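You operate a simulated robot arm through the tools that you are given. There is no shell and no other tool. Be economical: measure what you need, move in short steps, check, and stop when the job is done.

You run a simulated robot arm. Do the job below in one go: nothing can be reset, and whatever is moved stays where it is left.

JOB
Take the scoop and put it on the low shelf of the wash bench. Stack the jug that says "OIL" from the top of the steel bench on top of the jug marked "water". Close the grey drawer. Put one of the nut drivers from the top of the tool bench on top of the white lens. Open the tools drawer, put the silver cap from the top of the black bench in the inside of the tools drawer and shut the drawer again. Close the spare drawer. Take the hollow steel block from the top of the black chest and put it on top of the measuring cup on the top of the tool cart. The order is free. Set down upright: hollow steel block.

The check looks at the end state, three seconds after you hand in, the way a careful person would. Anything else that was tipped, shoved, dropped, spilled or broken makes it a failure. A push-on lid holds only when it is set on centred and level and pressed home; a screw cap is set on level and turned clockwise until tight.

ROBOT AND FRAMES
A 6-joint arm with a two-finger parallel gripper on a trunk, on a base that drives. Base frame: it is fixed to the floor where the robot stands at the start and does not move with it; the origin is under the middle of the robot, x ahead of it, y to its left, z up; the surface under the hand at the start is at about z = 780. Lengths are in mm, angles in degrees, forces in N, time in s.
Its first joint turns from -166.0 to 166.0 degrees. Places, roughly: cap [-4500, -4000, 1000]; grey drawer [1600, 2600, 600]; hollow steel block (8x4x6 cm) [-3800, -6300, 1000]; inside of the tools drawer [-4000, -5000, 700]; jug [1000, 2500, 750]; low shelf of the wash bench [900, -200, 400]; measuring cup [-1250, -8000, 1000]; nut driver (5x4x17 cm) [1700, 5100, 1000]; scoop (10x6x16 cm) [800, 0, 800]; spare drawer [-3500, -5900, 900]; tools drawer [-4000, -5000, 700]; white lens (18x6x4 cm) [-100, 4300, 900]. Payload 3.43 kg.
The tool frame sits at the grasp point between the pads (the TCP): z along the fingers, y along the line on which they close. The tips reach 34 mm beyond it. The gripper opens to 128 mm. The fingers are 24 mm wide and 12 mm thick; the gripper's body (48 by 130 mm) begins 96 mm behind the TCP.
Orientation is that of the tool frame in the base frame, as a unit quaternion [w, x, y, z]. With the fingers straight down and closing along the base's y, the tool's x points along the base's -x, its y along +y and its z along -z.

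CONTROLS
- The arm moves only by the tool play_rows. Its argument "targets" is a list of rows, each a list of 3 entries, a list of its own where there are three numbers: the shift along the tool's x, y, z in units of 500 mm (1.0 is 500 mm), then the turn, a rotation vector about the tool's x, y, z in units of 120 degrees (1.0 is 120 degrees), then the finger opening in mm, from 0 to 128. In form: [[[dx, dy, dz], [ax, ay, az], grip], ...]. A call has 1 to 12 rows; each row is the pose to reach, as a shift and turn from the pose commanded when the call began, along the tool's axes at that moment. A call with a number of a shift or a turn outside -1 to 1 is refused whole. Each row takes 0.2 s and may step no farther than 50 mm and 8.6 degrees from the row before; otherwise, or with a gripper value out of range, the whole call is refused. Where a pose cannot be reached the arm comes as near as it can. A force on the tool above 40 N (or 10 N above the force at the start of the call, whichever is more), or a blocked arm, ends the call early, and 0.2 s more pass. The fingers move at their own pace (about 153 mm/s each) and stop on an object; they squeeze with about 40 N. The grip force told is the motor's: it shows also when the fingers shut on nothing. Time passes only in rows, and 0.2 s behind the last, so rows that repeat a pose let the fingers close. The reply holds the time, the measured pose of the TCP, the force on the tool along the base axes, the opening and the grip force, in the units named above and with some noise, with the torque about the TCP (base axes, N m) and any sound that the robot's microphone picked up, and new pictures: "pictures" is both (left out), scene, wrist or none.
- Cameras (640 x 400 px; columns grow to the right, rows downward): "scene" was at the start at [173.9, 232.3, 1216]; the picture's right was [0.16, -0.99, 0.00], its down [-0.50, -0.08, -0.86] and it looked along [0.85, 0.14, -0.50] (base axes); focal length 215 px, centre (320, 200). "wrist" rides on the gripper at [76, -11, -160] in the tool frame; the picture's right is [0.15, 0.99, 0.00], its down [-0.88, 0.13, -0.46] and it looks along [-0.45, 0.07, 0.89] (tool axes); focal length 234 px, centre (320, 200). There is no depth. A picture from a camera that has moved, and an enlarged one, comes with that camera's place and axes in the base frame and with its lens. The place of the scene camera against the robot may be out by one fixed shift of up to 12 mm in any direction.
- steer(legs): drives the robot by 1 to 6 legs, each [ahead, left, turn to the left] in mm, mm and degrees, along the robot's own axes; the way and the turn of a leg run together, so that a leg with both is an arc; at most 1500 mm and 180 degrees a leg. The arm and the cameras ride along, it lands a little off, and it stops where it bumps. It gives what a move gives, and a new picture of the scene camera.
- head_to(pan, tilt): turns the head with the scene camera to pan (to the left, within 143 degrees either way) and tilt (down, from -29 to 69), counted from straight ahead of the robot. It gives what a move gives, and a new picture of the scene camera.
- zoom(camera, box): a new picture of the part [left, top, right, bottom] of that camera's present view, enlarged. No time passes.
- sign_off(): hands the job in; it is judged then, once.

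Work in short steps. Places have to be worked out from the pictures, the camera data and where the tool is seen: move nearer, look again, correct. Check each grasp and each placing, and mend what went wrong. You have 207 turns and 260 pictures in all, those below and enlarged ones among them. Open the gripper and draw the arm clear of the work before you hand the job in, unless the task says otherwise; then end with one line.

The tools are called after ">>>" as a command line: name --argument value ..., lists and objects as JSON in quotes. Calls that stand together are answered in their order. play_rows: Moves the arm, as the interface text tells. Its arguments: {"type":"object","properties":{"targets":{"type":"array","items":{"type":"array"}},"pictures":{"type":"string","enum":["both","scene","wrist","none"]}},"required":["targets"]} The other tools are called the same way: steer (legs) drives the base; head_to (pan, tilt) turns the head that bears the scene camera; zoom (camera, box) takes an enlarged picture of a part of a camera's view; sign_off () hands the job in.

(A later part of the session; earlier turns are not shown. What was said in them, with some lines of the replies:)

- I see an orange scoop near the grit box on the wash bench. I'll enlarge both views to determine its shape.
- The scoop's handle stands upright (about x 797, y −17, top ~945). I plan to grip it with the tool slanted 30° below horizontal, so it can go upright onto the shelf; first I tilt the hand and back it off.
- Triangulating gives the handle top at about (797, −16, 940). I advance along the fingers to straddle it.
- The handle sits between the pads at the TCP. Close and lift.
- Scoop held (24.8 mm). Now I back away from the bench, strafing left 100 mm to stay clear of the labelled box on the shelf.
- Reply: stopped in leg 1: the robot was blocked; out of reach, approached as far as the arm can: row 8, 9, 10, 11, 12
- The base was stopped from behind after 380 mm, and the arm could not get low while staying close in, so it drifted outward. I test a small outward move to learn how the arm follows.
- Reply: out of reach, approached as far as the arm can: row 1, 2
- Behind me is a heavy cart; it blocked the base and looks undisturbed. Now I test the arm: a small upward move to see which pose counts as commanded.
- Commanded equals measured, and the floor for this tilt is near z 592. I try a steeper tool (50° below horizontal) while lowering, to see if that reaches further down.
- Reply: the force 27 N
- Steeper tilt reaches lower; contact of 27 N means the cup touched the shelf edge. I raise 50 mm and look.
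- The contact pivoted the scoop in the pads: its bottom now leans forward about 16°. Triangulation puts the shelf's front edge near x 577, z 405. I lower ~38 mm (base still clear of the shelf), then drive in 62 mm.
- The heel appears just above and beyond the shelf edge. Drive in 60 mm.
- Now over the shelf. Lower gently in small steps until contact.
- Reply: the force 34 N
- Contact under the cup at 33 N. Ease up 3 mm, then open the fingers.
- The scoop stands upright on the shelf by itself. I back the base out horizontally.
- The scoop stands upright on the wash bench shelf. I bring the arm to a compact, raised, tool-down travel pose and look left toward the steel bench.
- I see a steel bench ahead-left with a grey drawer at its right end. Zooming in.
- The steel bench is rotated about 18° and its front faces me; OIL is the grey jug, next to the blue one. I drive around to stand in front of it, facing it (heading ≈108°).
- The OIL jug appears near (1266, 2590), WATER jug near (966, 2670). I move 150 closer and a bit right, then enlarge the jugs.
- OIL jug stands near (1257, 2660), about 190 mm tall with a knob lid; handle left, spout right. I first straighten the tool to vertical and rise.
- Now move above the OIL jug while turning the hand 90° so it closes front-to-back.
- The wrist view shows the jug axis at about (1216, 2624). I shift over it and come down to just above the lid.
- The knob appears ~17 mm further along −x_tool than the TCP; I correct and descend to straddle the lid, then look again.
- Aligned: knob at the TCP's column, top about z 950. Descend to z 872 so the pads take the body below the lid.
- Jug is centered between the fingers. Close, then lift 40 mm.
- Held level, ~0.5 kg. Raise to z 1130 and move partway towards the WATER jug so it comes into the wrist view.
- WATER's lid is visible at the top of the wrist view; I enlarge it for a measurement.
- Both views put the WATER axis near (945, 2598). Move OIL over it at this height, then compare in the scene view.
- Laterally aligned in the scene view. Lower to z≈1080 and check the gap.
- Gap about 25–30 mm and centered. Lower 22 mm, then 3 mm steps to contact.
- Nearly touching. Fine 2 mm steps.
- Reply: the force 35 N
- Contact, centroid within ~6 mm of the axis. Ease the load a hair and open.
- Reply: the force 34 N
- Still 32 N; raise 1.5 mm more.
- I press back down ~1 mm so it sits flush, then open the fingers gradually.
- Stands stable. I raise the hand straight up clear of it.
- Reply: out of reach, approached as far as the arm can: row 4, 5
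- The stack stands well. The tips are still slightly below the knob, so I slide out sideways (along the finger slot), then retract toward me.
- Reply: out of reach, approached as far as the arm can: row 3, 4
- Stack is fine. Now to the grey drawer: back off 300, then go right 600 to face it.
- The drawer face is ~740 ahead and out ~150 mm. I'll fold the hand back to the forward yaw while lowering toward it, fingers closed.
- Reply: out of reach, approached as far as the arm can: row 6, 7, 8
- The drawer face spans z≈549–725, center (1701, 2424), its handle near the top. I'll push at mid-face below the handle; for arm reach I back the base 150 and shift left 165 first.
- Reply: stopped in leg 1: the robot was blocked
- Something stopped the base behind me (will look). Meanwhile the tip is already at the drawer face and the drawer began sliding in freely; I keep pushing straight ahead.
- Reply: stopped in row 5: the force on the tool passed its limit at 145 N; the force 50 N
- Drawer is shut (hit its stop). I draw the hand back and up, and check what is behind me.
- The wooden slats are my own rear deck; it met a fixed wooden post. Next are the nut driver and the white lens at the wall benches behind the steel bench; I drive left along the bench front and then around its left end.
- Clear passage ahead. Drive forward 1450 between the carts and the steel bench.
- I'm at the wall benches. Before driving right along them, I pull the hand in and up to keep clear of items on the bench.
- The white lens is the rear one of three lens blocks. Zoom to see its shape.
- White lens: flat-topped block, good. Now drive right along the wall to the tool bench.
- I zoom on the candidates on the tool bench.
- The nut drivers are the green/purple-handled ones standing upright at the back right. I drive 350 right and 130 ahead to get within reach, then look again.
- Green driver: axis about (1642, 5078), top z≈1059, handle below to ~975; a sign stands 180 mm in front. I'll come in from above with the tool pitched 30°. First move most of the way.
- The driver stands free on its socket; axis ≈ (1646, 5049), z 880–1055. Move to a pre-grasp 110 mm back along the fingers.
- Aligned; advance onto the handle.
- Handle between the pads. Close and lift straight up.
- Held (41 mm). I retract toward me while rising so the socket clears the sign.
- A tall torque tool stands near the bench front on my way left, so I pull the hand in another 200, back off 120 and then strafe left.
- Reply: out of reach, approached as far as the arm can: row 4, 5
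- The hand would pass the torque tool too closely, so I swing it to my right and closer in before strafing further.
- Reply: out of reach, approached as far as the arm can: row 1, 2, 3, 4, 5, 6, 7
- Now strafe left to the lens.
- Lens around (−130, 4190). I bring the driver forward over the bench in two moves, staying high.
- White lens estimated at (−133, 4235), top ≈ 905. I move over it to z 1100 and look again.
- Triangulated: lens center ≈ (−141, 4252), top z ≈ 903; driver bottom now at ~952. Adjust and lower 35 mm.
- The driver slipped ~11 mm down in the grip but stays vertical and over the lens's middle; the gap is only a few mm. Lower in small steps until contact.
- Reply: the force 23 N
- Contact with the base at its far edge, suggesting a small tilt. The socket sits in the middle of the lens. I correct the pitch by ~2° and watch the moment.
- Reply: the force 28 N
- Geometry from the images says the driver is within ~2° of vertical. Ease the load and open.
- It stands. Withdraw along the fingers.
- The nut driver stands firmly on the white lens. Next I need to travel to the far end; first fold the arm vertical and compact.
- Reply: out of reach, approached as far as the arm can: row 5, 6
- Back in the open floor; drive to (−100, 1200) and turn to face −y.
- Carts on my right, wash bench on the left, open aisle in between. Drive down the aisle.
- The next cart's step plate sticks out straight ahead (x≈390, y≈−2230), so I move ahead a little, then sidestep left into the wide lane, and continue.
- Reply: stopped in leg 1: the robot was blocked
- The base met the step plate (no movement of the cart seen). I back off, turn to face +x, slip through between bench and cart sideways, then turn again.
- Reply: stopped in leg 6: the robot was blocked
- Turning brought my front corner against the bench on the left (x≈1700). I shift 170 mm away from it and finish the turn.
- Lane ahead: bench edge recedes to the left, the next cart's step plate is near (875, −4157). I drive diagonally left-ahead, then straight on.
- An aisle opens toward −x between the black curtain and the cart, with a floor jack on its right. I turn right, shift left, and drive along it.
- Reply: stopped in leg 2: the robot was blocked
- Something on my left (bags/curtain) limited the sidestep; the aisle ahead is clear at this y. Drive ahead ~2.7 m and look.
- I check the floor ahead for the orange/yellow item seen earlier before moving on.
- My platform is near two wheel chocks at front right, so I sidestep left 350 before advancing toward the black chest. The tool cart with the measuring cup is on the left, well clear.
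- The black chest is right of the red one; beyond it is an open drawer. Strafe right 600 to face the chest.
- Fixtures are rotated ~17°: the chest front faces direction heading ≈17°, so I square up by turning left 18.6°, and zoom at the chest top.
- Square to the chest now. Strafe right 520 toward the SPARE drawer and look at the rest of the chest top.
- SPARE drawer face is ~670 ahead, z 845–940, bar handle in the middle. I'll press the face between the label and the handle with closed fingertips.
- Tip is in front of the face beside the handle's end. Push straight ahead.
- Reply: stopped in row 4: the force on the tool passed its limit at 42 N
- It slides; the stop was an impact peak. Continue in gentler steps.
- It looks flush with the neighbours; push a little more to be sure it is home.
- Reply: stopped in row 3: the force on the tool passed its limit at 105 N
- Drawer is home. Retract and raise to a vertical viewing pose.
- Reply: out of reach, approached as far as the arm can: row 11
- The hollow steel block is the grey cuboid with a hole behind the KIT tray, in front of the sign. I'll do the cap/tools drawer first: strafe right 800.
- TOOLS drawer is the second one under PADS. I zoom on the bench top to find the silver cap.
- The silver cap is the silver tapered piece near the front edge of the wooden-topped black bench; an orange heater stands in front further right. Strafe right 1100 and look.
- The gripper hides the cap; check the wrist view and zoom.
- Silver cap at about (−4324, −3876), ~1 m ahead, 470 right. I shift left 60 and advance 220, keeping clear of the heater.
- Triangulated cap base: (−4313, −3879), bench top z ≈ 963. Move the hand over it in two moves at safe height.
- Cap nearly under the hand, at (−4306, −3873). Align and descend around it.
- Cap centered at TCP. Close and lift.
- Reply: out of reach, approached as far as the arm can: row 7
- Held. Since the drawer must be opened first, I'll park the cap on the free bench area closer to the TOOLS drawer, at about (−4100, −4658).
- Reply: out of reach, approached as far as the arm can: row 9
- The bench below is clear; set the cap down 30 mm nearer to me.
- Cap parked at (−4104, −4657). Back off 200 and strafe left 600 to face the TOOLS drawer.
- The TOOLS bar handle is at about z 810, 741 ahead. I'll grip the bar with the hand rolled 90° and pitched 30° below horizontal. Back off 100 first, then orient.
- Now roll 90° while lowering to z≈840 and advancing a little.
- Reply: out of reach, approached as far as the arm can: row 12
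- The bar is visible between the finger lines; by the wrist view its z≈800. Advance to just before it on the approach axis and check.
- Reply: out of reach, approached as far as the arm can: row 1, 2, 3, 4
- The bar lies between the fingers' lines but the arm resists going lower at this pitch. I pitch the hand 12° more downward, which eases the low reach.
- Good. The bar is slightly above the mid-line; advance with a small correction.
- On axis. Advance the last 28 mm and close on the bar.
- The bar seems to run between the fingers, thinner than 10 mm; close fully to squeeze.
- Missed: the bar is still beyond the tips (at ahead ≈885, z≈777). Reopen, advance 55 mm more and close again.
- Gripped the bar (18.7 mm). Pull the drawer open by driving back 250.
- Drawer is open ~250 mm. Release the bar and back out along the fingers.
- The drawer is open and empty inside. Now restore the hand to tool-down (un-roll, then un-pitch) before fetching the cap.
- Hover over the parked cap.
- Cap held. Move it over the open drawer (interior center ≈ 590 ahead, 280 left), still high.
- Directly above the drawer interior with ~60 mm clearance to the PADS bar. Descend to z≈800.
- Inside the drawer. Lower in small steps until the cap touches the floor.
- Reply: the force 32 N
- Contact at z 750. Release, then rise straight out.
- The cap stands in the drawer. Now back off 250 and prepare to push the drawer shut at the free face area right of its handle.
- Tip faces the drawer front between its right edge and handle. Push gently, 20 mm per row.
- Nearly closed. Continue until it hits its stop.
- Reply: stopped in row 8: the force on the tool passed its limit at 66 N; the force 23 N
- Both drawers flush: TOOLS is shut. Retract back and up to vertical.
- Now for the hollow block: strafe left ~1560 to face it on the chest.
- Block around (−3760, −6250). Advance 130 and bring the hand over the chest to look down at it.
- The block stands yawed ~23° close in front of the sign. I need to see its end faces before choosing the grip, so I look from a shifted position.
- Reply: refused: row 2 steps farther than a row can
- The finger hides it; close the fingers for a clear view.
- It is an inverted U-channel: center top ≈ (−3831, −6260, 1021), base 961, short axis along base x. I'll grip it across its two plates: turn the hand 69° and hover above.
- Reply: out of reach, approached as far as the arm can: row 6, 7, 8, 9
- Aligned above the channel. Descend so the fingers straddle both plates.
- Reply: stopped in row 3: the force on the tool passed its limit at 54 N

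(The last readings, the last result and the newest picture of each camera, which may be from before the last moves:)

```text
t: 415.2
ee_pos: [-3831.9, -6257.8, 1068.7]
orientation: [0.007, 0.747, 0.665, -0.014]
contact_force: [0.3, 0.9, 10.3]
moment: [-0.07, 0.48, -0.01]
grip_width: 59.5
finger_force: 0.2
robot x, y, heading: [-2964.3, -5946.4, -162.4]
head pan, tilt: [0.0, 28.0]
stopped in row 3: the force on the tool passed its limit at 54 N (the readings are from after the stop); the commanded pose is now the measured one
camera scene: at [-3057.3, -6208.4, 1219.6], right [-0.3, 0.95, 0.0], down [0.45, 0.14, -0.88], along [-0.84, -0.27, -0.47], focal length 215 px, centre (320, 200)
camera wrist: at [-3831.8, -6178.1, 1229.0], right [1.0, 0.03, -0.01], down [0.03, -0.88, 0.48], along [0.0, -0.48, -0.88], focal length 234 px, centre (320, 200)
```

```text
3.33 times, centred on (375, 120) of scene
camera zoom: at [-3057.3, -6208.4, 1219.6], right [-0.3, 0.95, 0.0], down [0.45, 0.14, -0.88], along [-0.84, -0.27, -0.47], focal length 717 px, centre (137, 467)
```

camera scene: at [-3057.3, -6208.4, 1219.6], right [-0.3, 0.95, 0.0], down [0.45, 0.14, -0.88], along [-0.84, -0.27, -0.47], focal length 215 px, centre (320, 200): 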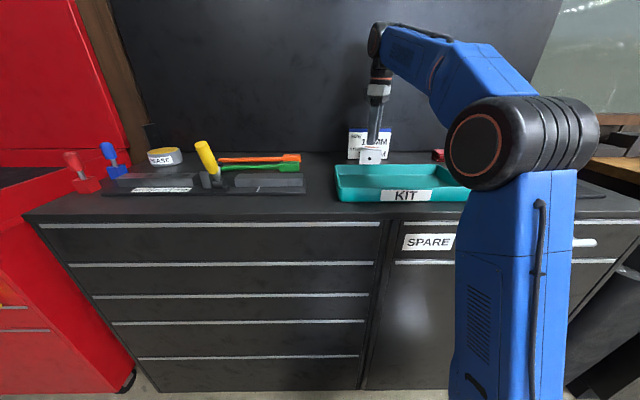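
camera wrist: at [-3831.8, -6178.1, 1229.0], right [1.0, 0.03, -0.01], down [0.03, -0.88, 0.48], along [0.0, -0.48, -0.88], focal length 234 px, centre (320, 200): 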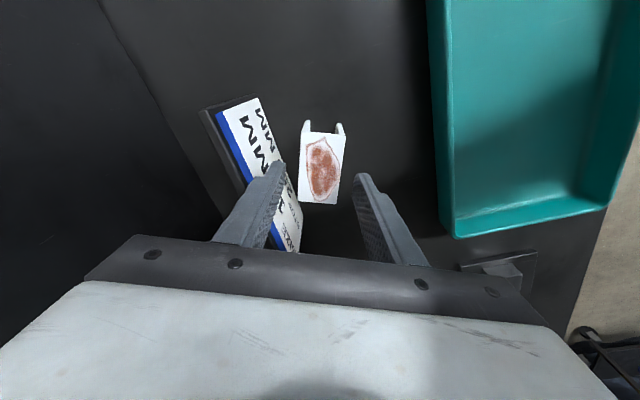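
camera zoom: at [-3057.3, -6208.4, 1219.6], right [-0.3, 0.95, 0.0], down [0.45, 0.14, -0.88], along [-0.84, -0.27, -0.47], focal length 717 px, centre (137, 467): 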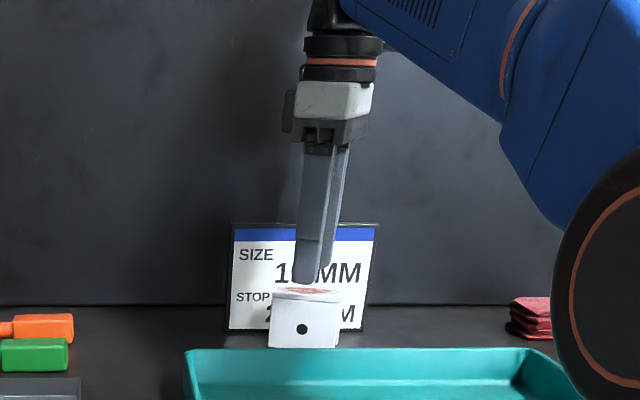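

The rear finger touched the sign (it stopped at 54 N; the sign looks unmoved). Raise, then retry with a narrower opening, shifted toward me and to the block's right end.

>>> play_rows --targets '[[[0, 0, -0.06], [0, 0, 0], 60], [[0, 0, -0.11], [0, 0, 0], 60], [[0.02, 0.006, -0.11], [0, 0, 0], 49], [[0.02, 0.006, -0.11], [0, 0, 0], 49]]'

>>> zoom --camera "wrist" --box '[200, 80, 420, 250]'

```text
t: 416.2
ee_pos: [-3827.6, -6248.0, 1123.3]
orientation: [0.006, 0.747, 0.664, -0.013]
contact_force: [0.6, 0.0, -0.6]
moment: [-0.01, 0.04, 0.0]
grip_width: 48.8
finger_force: 0.0
robot x, y, heading: [-2965.3, -5945.7, -162.5]
head pan, tilt: [0.0, 28.0]
camera scene: at [-3057.8, -6208.5, 1219.5], right [-0.3, 0.95, 0.0], down [0.45, 0.14, -0.88], along [-0.84, -0.27, -0.47], focal length 215 px, centre (320, 200)
camera wrist: at [-3827.8, -6167.6, 1282.5], right [1.0, 0.03, -0.01], down [0.03, -0.88, 0.48], along [0.0, -0.48, -0.88], focal length 234 px, centre (320, 200)
```

scene: 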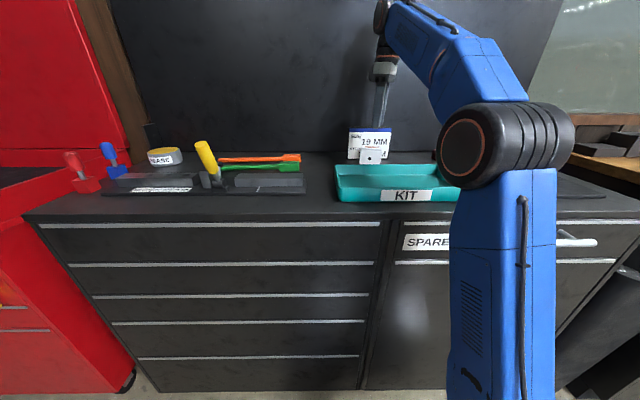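
wrist: 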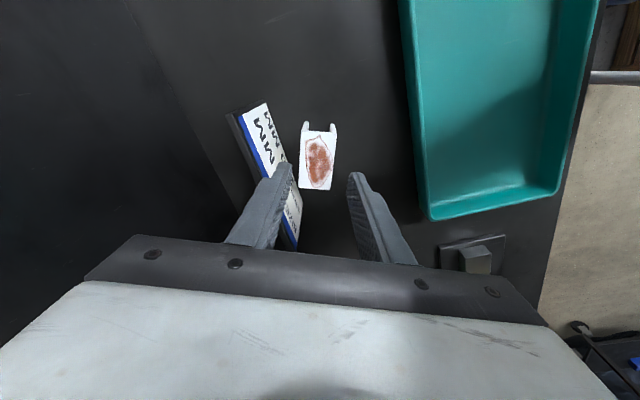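

```text
2.35 times, centred on (310, 165) of wrist
camera zoom: at [-3827.8, -6167.6, 1282.5], right [1.0, 0.03, -0.01], down [0.03, -0.88, 0.48], along [0.0, -0.48, -0.88], focal length 551 px, centre (344, 282)
```

zoom: 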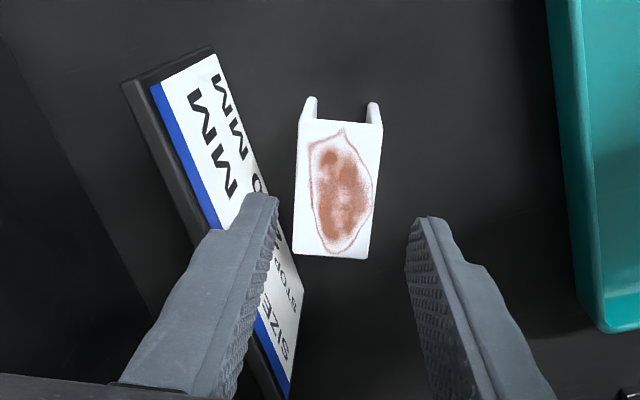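

Block center ≈ (−3833, −6258). With opening 51 the rear finger clears the sign by ~10 mm. Turn 5.7° to match and descend slowly.

>>> play_rows --targets '[[[-0.002, -0.009, 0], [0, 0, 0.0475], 51], [[-0.002, -0.009, 0.05], [0, 0, 0.0475], 51], [[-0.002, -0.009, 0.1], [0, 0, 0.0475], 51], [[-0.002, -0.009, 0.15], [0, 0, 0.0475], 51], [[-0.002, -0.009, 0.19], [0, 0, 0.0475], 51], [[-0.002, -0.009, 0.222], [0, 0, 0.0475], 51], [[-0.002, -0.009, 0.222], [0, 0, 0.0475], 51]]'

>>> zoom --camera "wrist" --box '[200, 80, 420, 250]'

```text
t: 417.8
ee_pos: [-3834.5, -6250.8, 1012.6]
orientation: [0.007, 0.779, 0.626, -0.012]
contact_force: [0.0, 0.4, 0.1]
moment: [0.01, 0.0, 0.01]
grip_width: 51.0
finger_force: 0.1
robot x, y, heading: [-2964.7, -5950.0, -162.4]
head pan, tilt: [0.0, 28.0]
camera scene: at [-3057.8, -6208.5, 1219.5], right [-0.3, 0.95, 0.0], down [0.45, 0.14, -0.88], along [-0.84, -0.27, -0.47], focal length 215 px, centre (320, 200)
camera wrist: at [-3826.8, -6170.9, 1171.7], right [1.0, -0.07, -0.01], down [-0.06, -0.88, 0.48], along [-0.04, -0.48, -0.88], focal length 234 px, centre (320, 200)
```

scene: 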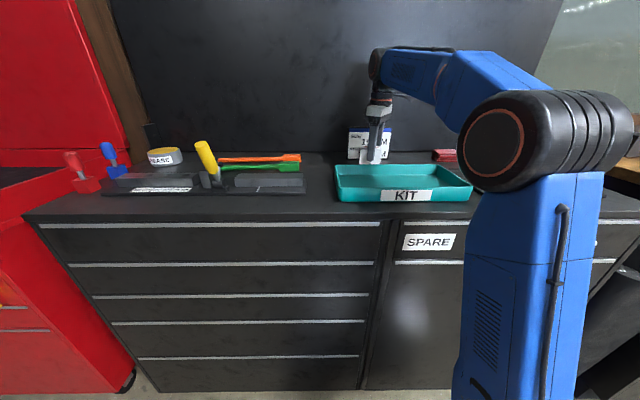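
wrist: 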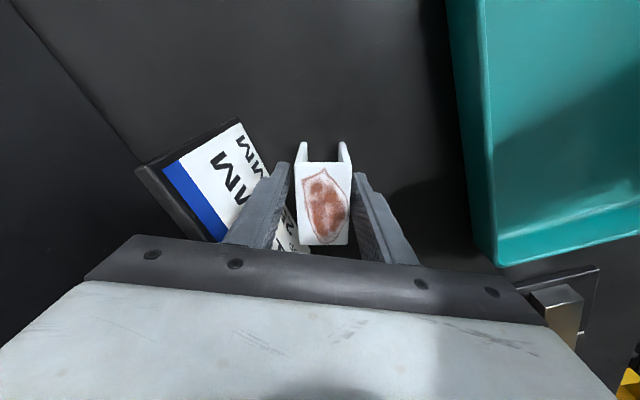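

```text
2.35 times, centred on (310, 165) of wrist
camera zoom: at [-3826.8, -6170.9, 1171.7], right [1.0, -0.07, -0.01], down [-0.06, -0.88, 0.48], along [-0.04, -0.48, -0.88], focal length 551 px, centre (344, 282)
```

zoom: 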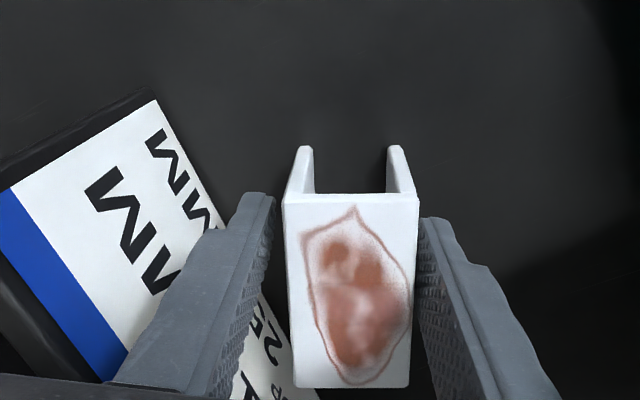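

Straddled without contact. Close and lift straight up.

>>> play_rows --targets '[[[0, 0, 0], [0, 0, 0], 20], [[0, 0, 0], [0, 0, 0], 20], [[0, 0, 0], [0, 0, 0], 20], [[0, 0, -0.03], [0, 0, 0], 20], [[0, 0, -0.1], [0, 0, 0], 20], [[0, 0, -0.17], [0, 0, 0], 20], [[0, 0, -0.22], [0, 0, 0], 20]]'

```text
t: 419.4
ee_pos: [-3831.9, -6246.6, 1120.6]
orientation: [0.007, 0.78, 0.626, -0.013]
contact_force: [0.0, -0.1, -3.0]
moment: [0.0, -0.02, -0.01]
grip_width: 39.9
finger_force: 40.1
robot x, y, heading: [-2966.9, -5945.2, -162.6]
head pan, tilt: [0.0, 28.0]
camera scene: at [-3057.9, -6208.5, 1219.5], right [-0.3, 0.95, 0.0], down [0.45, 0.14, -0.88], along [-0.84, -0.26, -0.47], focal length 215 px, centre (320, 200)
camera wrist: at [-3825.1, -6167.3, 1281.6], right [1.0, -0.07, -0.01], down [-0.06, -0.88, 0.48], along [-0.04, -0.48, -0.88], focal length 234 px, centre (320, 200)
```

scene: 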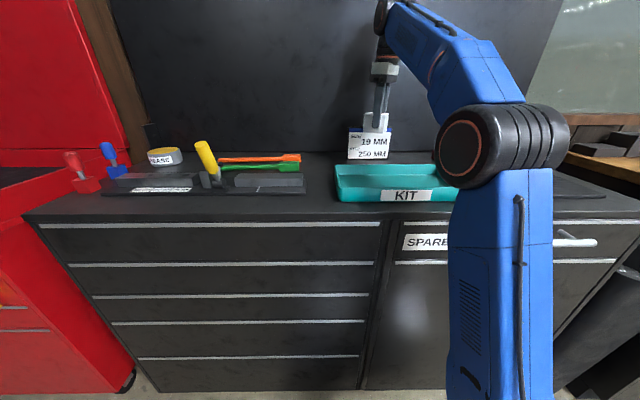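
wrist: 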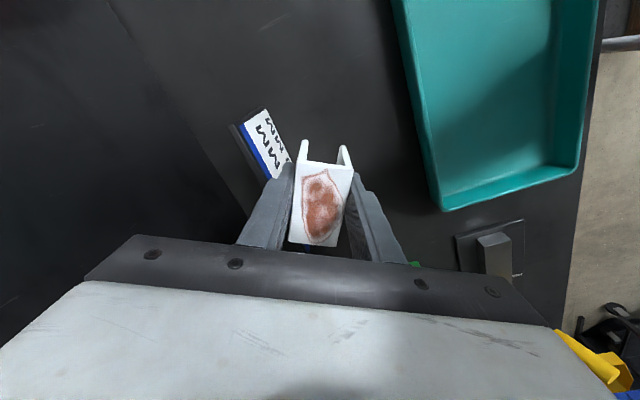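

Held; the sign is undisturbed. Retract toward me, staying high.

>>> play_rows --targets '[[[0.032, 0.083, -0.02], [0, 0, 0], 20], [[0.064, 0.166, -0.04], [0, 0, 0], 20], [[0.097, 0.249, -0.05], [0, 0, 0], 20], [[0.129, 0.332, -0.05], [0, 0, 0], 20], [[0.161, 0.415, -0.05], [0, 0, 0], 20], [[0.193, 0.497, -0.05], [0, 0, 0], 20], [[0.226, 0.58, -0.05], [0, 0, 0], 20], [[0.258, 0.663, -0.05], [0, 0, 0], 20], [[0.29, 0.746, -0.05], [0, 0, 0], 20]]' --pictures "wrist"

```text
t: 421.4
ee_pos: [-3437.2, -6185.2, 1140.4]
orientation: [0.007, 0.779, 0.627, -0.011]
contact_force: [-0.7, -0.1, -3.4]
moment: [0.09, -0.08, 0.01]
grip_width: 39.8
finger_force: 39.4
robot x, y, heading: [-2960.9, -5947.0, -162.4]
head pan, tilt: [0.0, 28.0]
camera wrist: at [-3429.2, -6106.0, 1300.5], right [1.0, -0.07, -0.01], down [-0.06, -0.88, 0.48], along [-0.04, -0.48, -0.88], focal length 234 px, centre (320, 200)
```

wrist: 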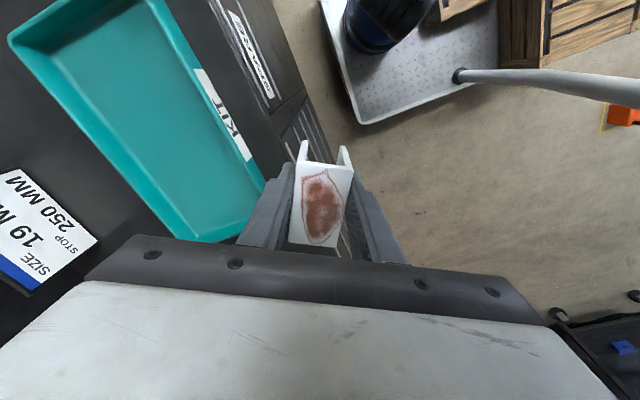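

Now drive to the tool cart: back off, sidestep left, turn to face it (heading ≈ −75°), and advance part of the way.

>>> steer --legs '[[-250, 0, 0], [0, 850, 0], [0, 0, 87.4], [600, 0, 0]]'

>>> head_to --pan 35 --tilt 22

```text
t: 434.1
ee_pos: [-2099.0, -7750.2, 1141.4]
orientation: [0.014, 0.131, 0.991, -0.005]
contact_force: [0.1, -0.3, -3.5]
moment: [0.01, 0.03, 0.01]
grip_width: 39.9
finger_force: 39.9
robot x, y, heading: [-2316.1, -7265.1, -75.3]
head pan, tilt: [0.0, 28.0]
camera scene: at [-2055.3, -7378.4, 1219.5], right [-0.97, -0.26, 0.0], down [-0.12, 0.45, -0.88], along [0.23, -0.85, -0.47], focal length 215 px, centre (320, 200)
```

scene: 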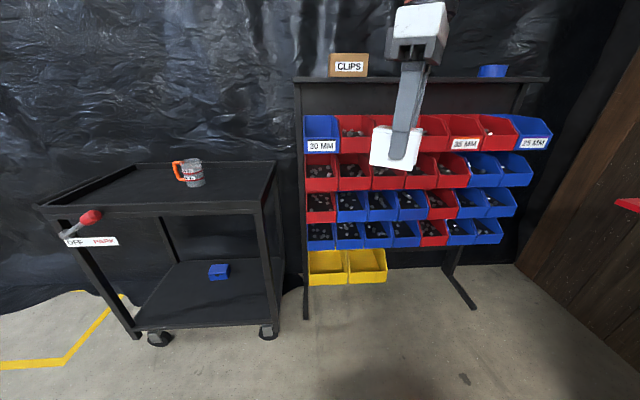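

```text
t: 435.1
ee_pos: [-2099.0, -7749.2, 1142.5]
orientation: [0.013, 0.13, 0.991, -0.005]
contact_force: [-0.6, -0.3, -2.1]
moment: [-0.01, -0.01, 0.01]
grip_width: 39.8
finger_force: 40.1
robot x, y, heading: [-2316.4, -7266.1, -75.1]
head pan, tilt: [35.0, 22.0]
camera scene: at [-2007.7, -7350.2, 1229.1], right [-0.65, -0.76, 0.0], down [-0.29, 0.24, -0.93], along [0.71, -0.6, -0.37], focal length 215 px, centre (320, 200)
```

scene: 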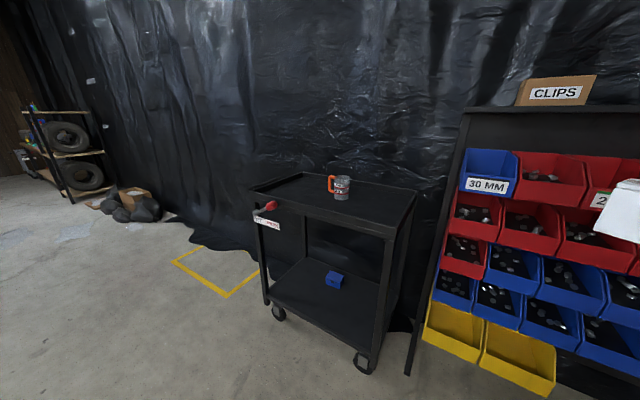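

The cup stands in the middle of the tool cart's top. Strafe left 760 to face the cart.

>>> steer --legs '[[0, 760, 0]]'

>>> head_to --pan -10 --tilt 28

>>> zoom --camera "scene" --box '[200, 90, 440, 240]'

```text
t: 439.2
ee_pos: [-1359.8, -7556.1, 1140.9]
orientation: [0.013, 0.132, 0.991, -0.005]
contact_force: [0.3, 0.1, -2.8]
moment: [0.01, 0.01, -0.04]
grip_width: 39.9
finger_force: 40.1
robot x, y, heading: [-1579.6, -7072.7, -75.2]
head pan, tilt: [35.0, 22.0]
camera scene: at [-1269.2, -7156.4, 1229.1], right [-0.65, -0.76, 0.0], down [-0.29, 0.24, -0.93], along [0.71, -0.6, -0.37], focal length 215 px, centre (320, 200)
```

scene: 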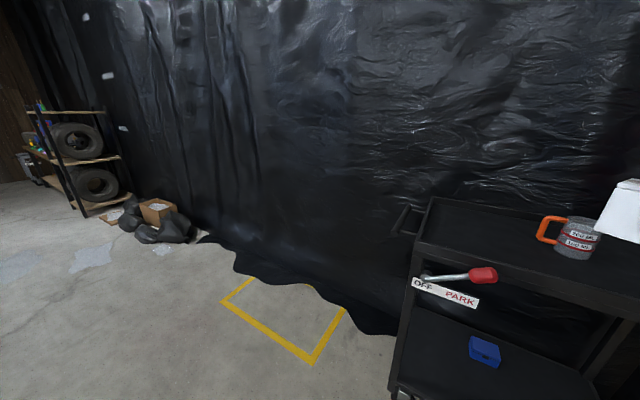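

```text
t: 440.3
ee_pos: [-1361.1, -7555.6, 1141.1]
orientation: [0.014, 0.131, 0.991, -0.004]
contact_force: [-0.4, -0.5, -4.0]
moment: [0.0, 0.05, -0.01]
grip_width: 39.7
finger_force: 40.3
robot x, y, heading: [-1578.7, -7069.1, -75.3]
head pan, tilt: [-10.0, 28.0]
camera scene: at [-1332.4, -7187.2, 1219.5], right [-1.0, -0.08, 0.0], down [-0.04, 0.47, -0.88], along [0.07, -0.88, -0.47], focal length 215 px, centre (320, 200)
```

scene: 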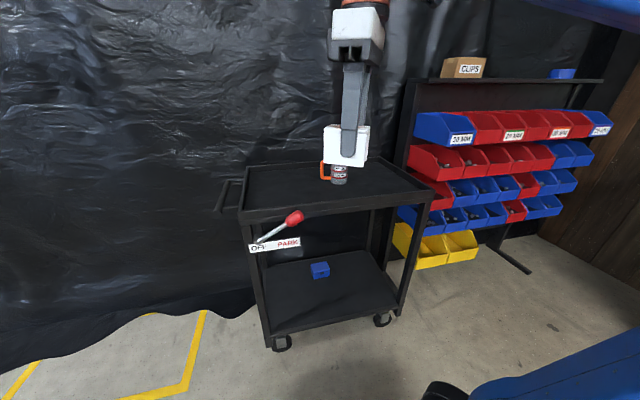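

```text
2.67 times, centred on (320, 165) of scene
camera zoom: at [-1332.4, -7187.2, 1219.5], right [-1.0, -0.08, 0.0], down [-0.04, 0.47, -0.88], along [0.07, -0.88, -0.47], focal length 573 px, centre (320, 293)
```

zoom: 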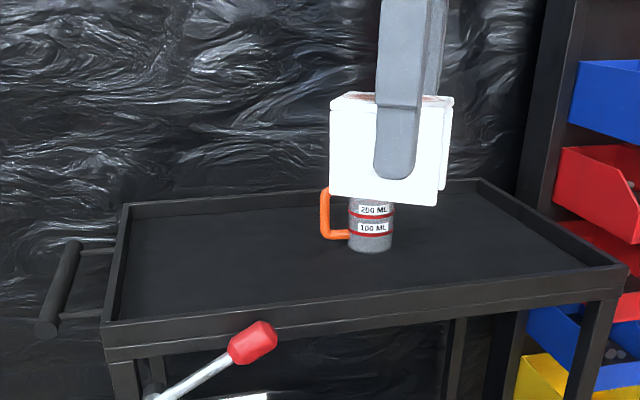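

Cup base ≈ (−1347, −8037), z ≈ 860, ~60 mm wide. Advance 150 carefully and bring the block closer for a better look.

>>> steer --legs '[[150, 0, 0]]'

>>> zoom --camera "scene" --box '[240, 90, 440, 230]'

>>> zoom --camera "wrist" --box '[0, 0, 640, 400]'

```text
t: 441.7
ee_pos: [-1321.9, -7700.5, 1141.1]
orientation: [0.014, 0.132, 0.991, -0.005]
contact_force: [-0.3, -0.7, -3.6]
moment: [0.02, 0.0, 0.02]
grip_width: 39.6
finger_force: 40.0
robot x, y, heading: [-1539.9, -7219.1, -75.6]
head pan, tilt: [-10.0, 28.0]
camera scene: at [-1294.4, -7332.3, 1219.5], right [-1.0, -0.08, 0.0], down [-0.04, 0.47, -0.88], along [0.07, -0.88, -0.47], focal length 215 px, centre (320, 200)
```

scene: 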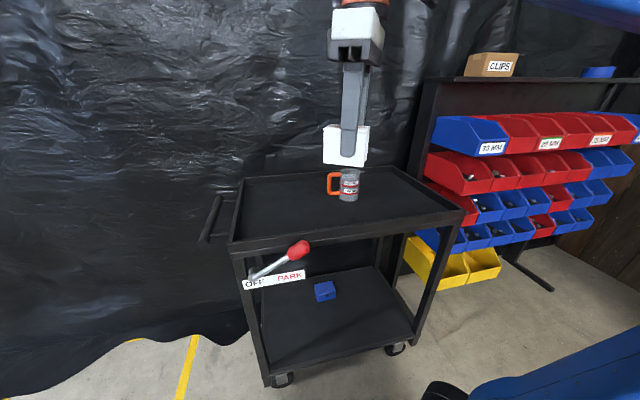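

```text
2.86 times, centred on (340, 160) of scene
camera zoom: at [-1294.4, -7332.3, 1219.5], right [-1.0, -0.08, 0.0], down [-0.04, 0.47, -0.88], along [0.07, -0.88, -0.47], focal length 614 px, centre (263, 314)
```

zoom: 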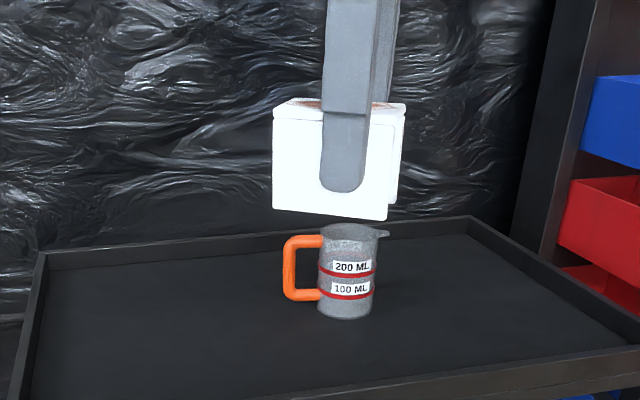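

```text
1.00 times, centred on (320, 200) of wrist (not enlarged: the box is as wide or as high as the picture)
camera zoom: at [-1402.6, -7690.4, 1300.9], right [0.12, 0.99, -0.01], down [0.87, -0.1, 0.48], along [0.48, -0.06, -0.88], focal length 234 px, centre (320, 200)
```

zoom: 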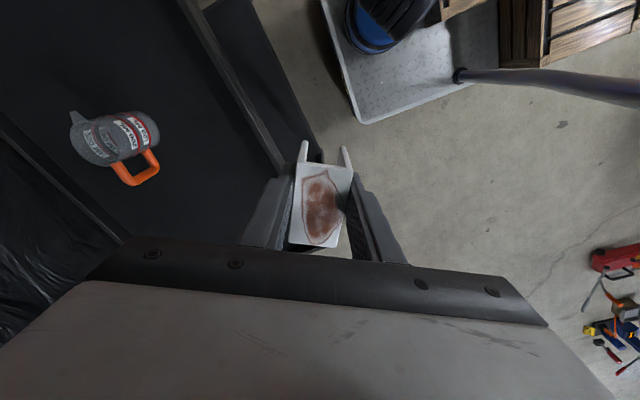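

Triangulated cup: axis (−1346, −8013), rim z ≈ 967, ~65 mm wide; handle and spout run along the block's long axis, so both plates will rest on the rim. Move above it.

>>> play_rows --targets '[[[-0.002, -0.08, 0], [0, 0, 0], 20], [[-0.004, -0.16, 0], [0, 0, 0], 20], [[-0.006, -0.24, 0], [0, 0, 0], 20], [[-0.008, -0.32, 0], [0, 0, 0], 20], [[-0.01, -0.4, 0], [0, 0, 0], 20], [[-0.011, -0.48, 0], [0, 0, 0], 20], [[-0.013, -0.56, 0.02], [0, 0, 0], 20], [[-0.013, -0.624, 0.06], [0, 0, 0], 20], [[-0.013, -0.624, 0.09], [0, 0, 0], 20], [[-0.013, -0.624, 0.09], [0, 0, 0], 20]]'

>>> zoom --camera "scene" --box '[290, 90, 410, 220]'

```text
t: 443.9
ee_pos: [-1396.5, -8003.7, 1096.2]
orientation: [0.014, 0.131, 0.991, -0.004]
contact_force: [0.1, 0.6, -3.5]
moment: [0.01, 0.0, 0.02]
grip_width: 39.7
finger_force: 40.0
robot x, y, heading: [-1536.2, -7221.1, -75.0]
head pan, tilt: [-10.0, 28.0]
camera scene: at [-1294.5, -7332.4, 1219.5], right [-1.0, -0.08, 0.0], down [-0.04, 0.47, -0.88], along [0.07, -0.88, -0.47], focal length 215 px, centre (320, 200)
camera wrist: at [-1476.5, -7993.8, 1257.4], right [0.12, 0.99, -0.01], down [0.87, -0.1, 0.48], along [0.48, -0.06, -0.88], focal length 234 px, centre (320, 200)
```

scene: 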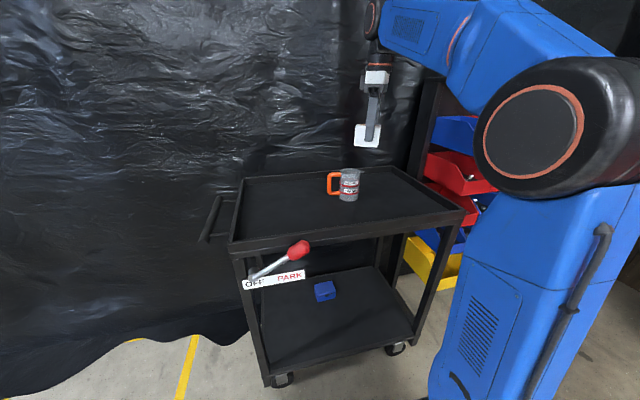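
wrist: 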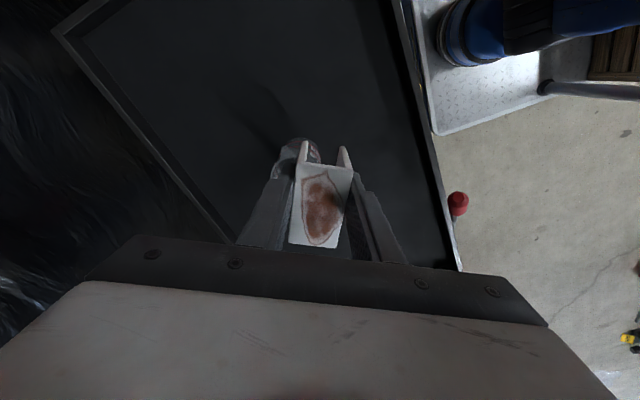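

```text
3.08 times, centred on (350, 155) of scene
camera zoom: at [-1294.5, -7332.4, 1219.5], right [-1.0, -0.08, 0.0], down [-0.04, 0.47, -0.88], along [0.07, -0.88, -0.47], focal length 662 px, centre (228, 338)
```

zoom: 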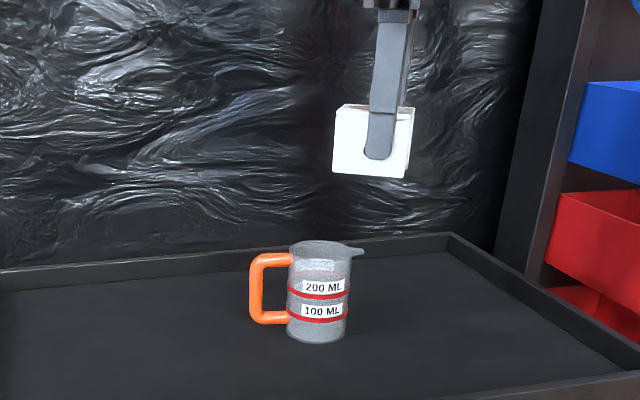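

I drifted along x because the hand's axis is ~14° off; correct by 44 mm and compare again.

>>> play_rows --targets '[[[-0.044, 0.003, 0], [0, 0, 0], 20], [[-0.088, 0.006, 0.02], [0, 0, 0], 20], [[-0.088, 0.006, 0.07], [0, 0, 0], 20], [[-0.088, 0.006, 0.07], [0, 0, 0], 20]]'

>>> zoom --camera "scene" --box '[300, 110, 400, 220]'

>>> zoom --camera "wrist" --box '[220, 80, 420, 260]'

```text
t: 444.9
ee_pos: [-1353.1, -8012.8, 1063.1]
orientation: [0.014, 0.132, 0.991, -0.003]
contact_force: [-0.3, 0.1, -3.2]
moment: [0.01, 0.03, 0.02]
grip_width: 39.9
finger_force: 40.1
robot x, y, heading: [-1542.8, -7217.2, -75.2]
head pan, tilt: [-10.0, 28.0]
camera scene: at [-1294.4, -7332.4, 1219.5], right [-1.0, -0.08, 0.0], down [-0.04, 0.47, -0.88], along [0.07, -0.88, -0.47], focal length 215 px, centre (320, 200)
camera wrist: at [-1432.2, -8002.1, 1223.7], right [0.12, 0.99, -0.01], down [0.87, -0.1, 0.48], along [0.48, -0.06, -0.88], focal length 234 px, centre (320, 200)
```

scene: 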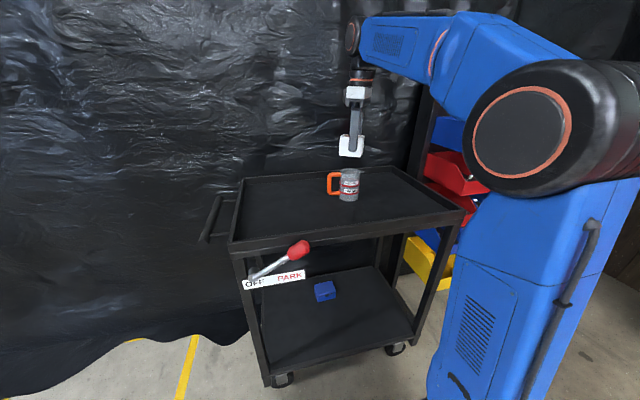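
wrist: 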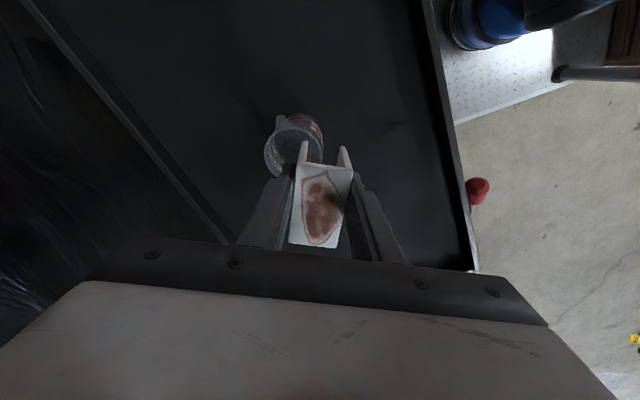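

```text
3.64 times, centred on (350, 165) of scene
camera zoom: at [-1294.4, -7332.4, 1219.5], right [-1.0, -0.08, 0.0], down [-0.04, 0.47, -0.88], along [0.07, -0.88, -0.47], focal length 782 px, centre (211, 327)
```

zoom: 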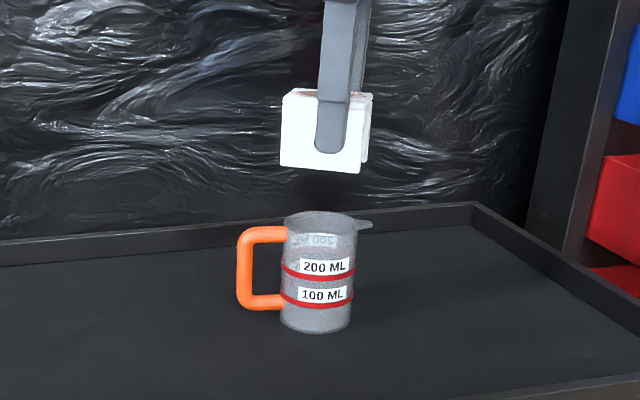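

```text
2.22 times, centred on (320, 170) of wrist
camera zoom: at [-1432.2, -8002.1, 1223.7], right [0.12, 0.99, -0.01], down [0.87, -0.1, 0.48], along [0.48, -0.06, -0.88], focal length 520 px, centre (320, 267)
```

zoom: 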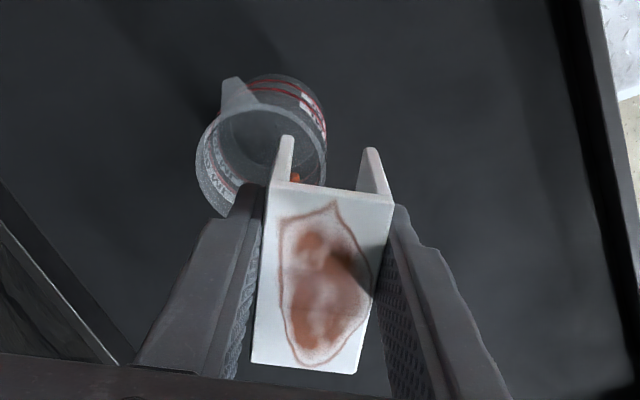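

The close wrist view (more reliable) puts the rim at about (−1349, −8044, 951), 30 mm farther than I thought. Correct and re-check.

>>> play_rows --targets '[[[-0.004, -0.03, 0], [0, 0, 0], 20], [[-0.009, -0.059, 0], [0, 0, 0], 20], [[-0.009, -0.059, 0.02], [0, 0, 0], 20]]' --pictures "none"

>>> zoom --camera "scene" --box '[300, 110, 400, 220]'

>>> zoom --camera "wrist" --box '[220, 80, 420, 260]'

```text
t: 445.7
ee_pos: [-1355.1, -8043.0, 1053.4]
orientation: [0.014, 0.131, 0.991, -0.005]
contact_force: [0.8, 1.3, -2.2]
moment: [0.0, 0.05, -0.03]
grip_width: 39.8
finger_force: 39.5
robot x, y, heading: [-1541.9, -7213.4, -75.1]
head pan, tilt: [-10.0, 28.0]
```

```text
3.64 times, centred on (350, 165) of scene
camera zoom: at [-1294.5, -7332.3, 1219.5], right [-1.0, -0.08, 0.0], down [-0.04, 0.47, -0.88], along [0.07, -0.88, -0.47], focal length 782 px, centre (211, 327)
```

zoom: 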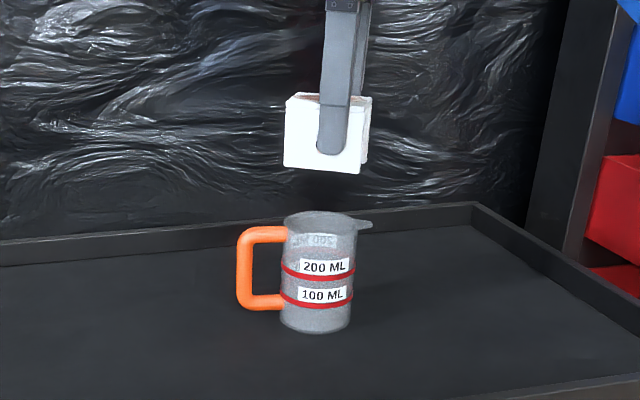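

```text
2.22 times, centred on (320, 170) of wrist
camera zoom: at [-1435.6, -8032.8, 1214.1], right [0.12, 0.99, -0.01], down [0.87, -0.1, 0.48], along [0.48, -0.06, -0.88], focal length 520 px, centre (320, 267)
```

zoom: 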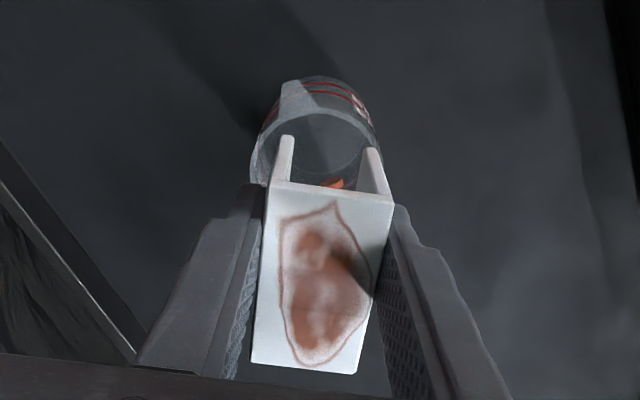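

Now centered: rim (−1348, −8045) matches the block center. Lower 36 mm, then feel for contact.

>>> play_rows --targets '[[[0, 0, 0.03], [0, 0, 0], 20], [[0, 0, 0.055], [0, 0, 0], 20], [[0, 0, 0.072], [0, 0, 0], 20], [[0, 0, 0.072], [0, 0, 0], 20]]' --pictures "none"

>>> zoom --camera "scene" --box '[310, 120, 390, 210]'

>>> zoom --camera "wrist" --box '[220, 80, 420, 260]'

```text
t: 446.7
ee_pos: [-1355.5, -8043.5, 1016.3]
orientation: [0.013, 0.132, 0.991, -0.004]
contact_force: [-0.3, -0.2, -2.8]
moment: [0.03, 0.03, -0.03]
grip_width: 39.8
finger_force: 40.1
robot x, y, heading: [-1539.8, -7222.2, -75.5]
head pan, tilt: [-10.0, 28.0]
```

```text
4.44 times, centred on (350, 165) of scene
camera zoom: at [-1294.4, -7332.4, 1219.5], right [-1.0, -0.08, 0.0], down [-0.04, 0.47, -0.88], along [0.07, -0.88, -0.47], focal length 956 px, centre (187, 356)
```

zoom: 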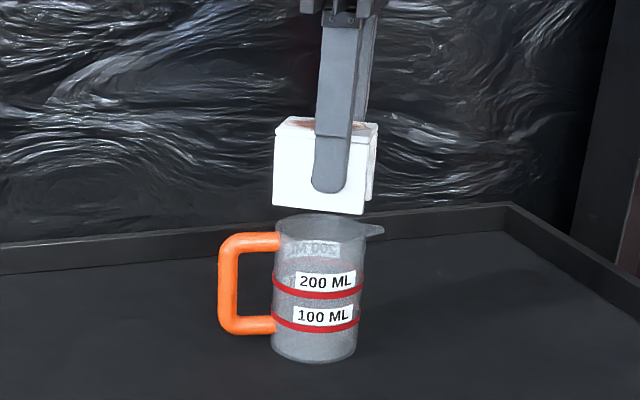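

```text
2.22 times, centred on (320, 170) of wrist
camera zoom: at [-1434.8, -8033.4, 1177.9], right [0.12, 0.99, -0.01], down [0.87, -0.1, 0.48], along [0.48, -0.06, -0.88], focal length 520 px, centre (320, 267)
```

zoom: 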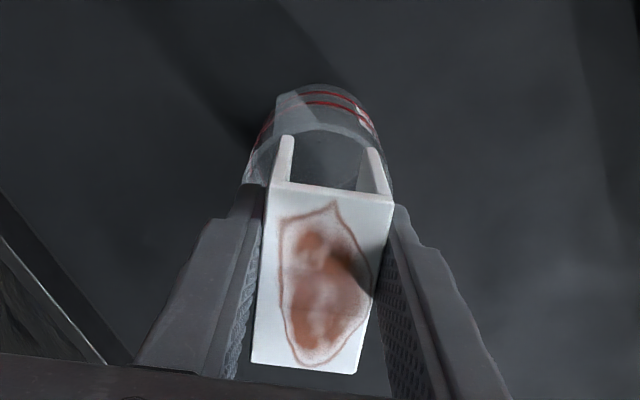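

Aligned in both views; ~13 mm gap. Lower in small steps to contact.

>>> play_rows --targets '[[[0, 0, 0.008], [0, 0, 0], 20], [[0, 0, 0.014], [0, 0, 0], 20], [[0, 0, 0.018], [0, 0, 0], 20], [[0, 0, 0.022], [0, 0, 0], 20], [[0, 0, 0.025], [0, 0, 0], 20], [[0, 0, 0.028], [0, 0, 0], 20], [[0, 0, 0.031], [0, 0, 0], 20], [[0, 0, 0.034], [0, 0, 0], 20]]' --pictures "none"

>>> zoom --camera "scene" --box '[310, 120, 390, 210]'

```text
t: 448.5
ee_pos: [-1355.0, -8043.5, 1002.3]
orientation: [0.014, 0.131, 0.991, -0.005]
contact_force: [0.6, 0.3, -3.2]
moment: [0.01, 0.04, 0.02]
grip_width: 39.4
finger_force: 40.1
robot x, y, heading: [-1534.8, -7216.4, -75.4]
head pan, tilt: [-10.0, 28.0]
no pictures are left
```

```text
refused: no pictures are left
```

No pictures remain; I continue by force readings, in ~1.5 mm steps.

>>> play_rows --targets '[[[0, 0, 0.003], [0, 0, 0], 20], [[0, 0, 0.006], [0, 0, 0], 20], [[0, 0, 0.009], [0, 0, 0], 20]]' --pictures "none"

```text
t: 449.3
ee_pos: [-1353.7, -8044.0, 997.4]
orientation: [0.014, 0.132, 0.991, -0.004]
contact_force: [-0.2, 0.5, -2.5]
moment: [-0.02, 0.01, 0.0]
grip_width: 39.8
finger_force: 40.0
robot x, y, heading: [-1541.3, -7216.6, -75.4]
head pan, tilt: [-10.0, 28.0]
no pictures are left
```

>>> play_rows --targets '[[[0, 0, 0.003], [0, 0, 0], 20], [[0, 0, 0.006], [0, 0, 0], 20], [[0, 0, 0.009], [0, 0, 0], 20]]' --pictures "none"

```text
t: 450.1
ee_pos: [-1353.8, -8042.3, 994.1]
orientation: [0.014, 0.131, 0.991, -0.004]
contact_force: [-0.2, 3.2, 30.1]
moment: [0.44, -0.18, 0.02]
grip_width: 40.2
finger_force: 39.8
robot x, y, heading: [-1541.0, -7218.8, -75.3]
head pan, tilt: [-10.0, 28.0]
no pictures are left
```

Contact at 30 N; load centroid lies within the two plates (x right on the cup axis, y +8 mm). Ease off slightly and re-read.

>>> play_rows --targets '[[[0, 0, -0.002], [0, 0, 0], 20], [[0, 0, -0.002], [0, 0, 0], 20]]' --pictures "none"

```text
t: 450.7
ee_pos: [-1353.6, -8041.9, 993.7]
orientation: [0.014, 0.132, 0.991, -0.005]
contact_force: [-0.4, 4.5, 23.8]
moment: [0.47, -0.05, 0.02]
grip_width: 39.8
finger_force: 40.2
robot x, y, heading: [-1541.0, -7216.4, -75.5]
head pan, tilt: [-10.0, 28.0]
no pictures are left
```

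Both plates carry load. Ease once more, then open and rise straight up.

>>> play_rows --targets '[[[0, 0, -0.002], [0, 0, 0], 20], [[0, 0, -0.002], [0, 0, 0], 42], [[0, 0, -0.002], [0, 0, 0], 46], [[0, 0, -0.002], [0, 0, 0], 54], [[0, 0, -0.002], [0, 0, 0], 62], [[0, 0, -0.002], [0, 0, 0], 62]]' --pictures "none"

```text
t: 452.1
ee_pos: [-1354.0, -8043.0, 993.7]
orientation: [0.014, 0.131, 0.991, -0.004]
contact_force: [-0.1, 0.0, -0.4]
moment: [0.0, -0.02, -0.01]
grip_width: 61.9
finger_force: 0.1
robot x, y, heading: [-1538.5, -7216.5, -75.5]
head pan, tilt: [-10.0, 28.0]
no pictures are left
```

Released cleanly. Rise straight up and retract.

>>> play_rows --targets '[[[0, 0, -0.04], [0, 0, 0], 62], [[0, 0, -0.1], [0, 0, 0], 62], [[0, 0, -0.18], [0, 0, 0], 62], [[0, 0, -0.26], [0, 0, 0], 62], [[0, 0.08, -0.28], [0, 0, 0], 62], [[0, 0.17, -0.28], [0, 0, 0], 62], [[0, 0.26, -0.28], [0, 0, 0], 62], [[0, 0.35, -0.28], [0, 0, 0], 62], [[0, 0.44, -0.28], [0, 0, 0], 62], [[0, 0.53, -0.28], [0, 0, 0], 62]]' --pictures "none"

```text
t: 454.3
ee_pos: [-1287.2, -7786.0, 1132.5]
orientation: [0.012, 0.132, 0.991, -0.002]
contact_force: [-0.1, -0.1, -0.2]
moment: [0.03, 0.01, -0.01]
grip_width: 61.9
finger_force: 0.1
robot x, y, heading: [-1536.4, -7218.4, -75.2]
head pan, tilt: [-10.0, 28.0]
no pictures are left
```

The hand is clear with the gripper open and no force on it, so I hand the job in.

>>> sign_off

```text
The job is handed in.
```

I did all seven parts of the job and handed it in. I ran out of pictures while lowering the hollow steel block, so its final placing on the measuring cup was done by force readings and I never saw it at rest. The other six I checked in pictures as I did them. The base also bumped a parked cart, a post, a bench, a cart's step plate and something by the black curtain while driving, and a finger pressed on the "19 MM" sign at the black chest. Where I could look, nothing had visibly moved.
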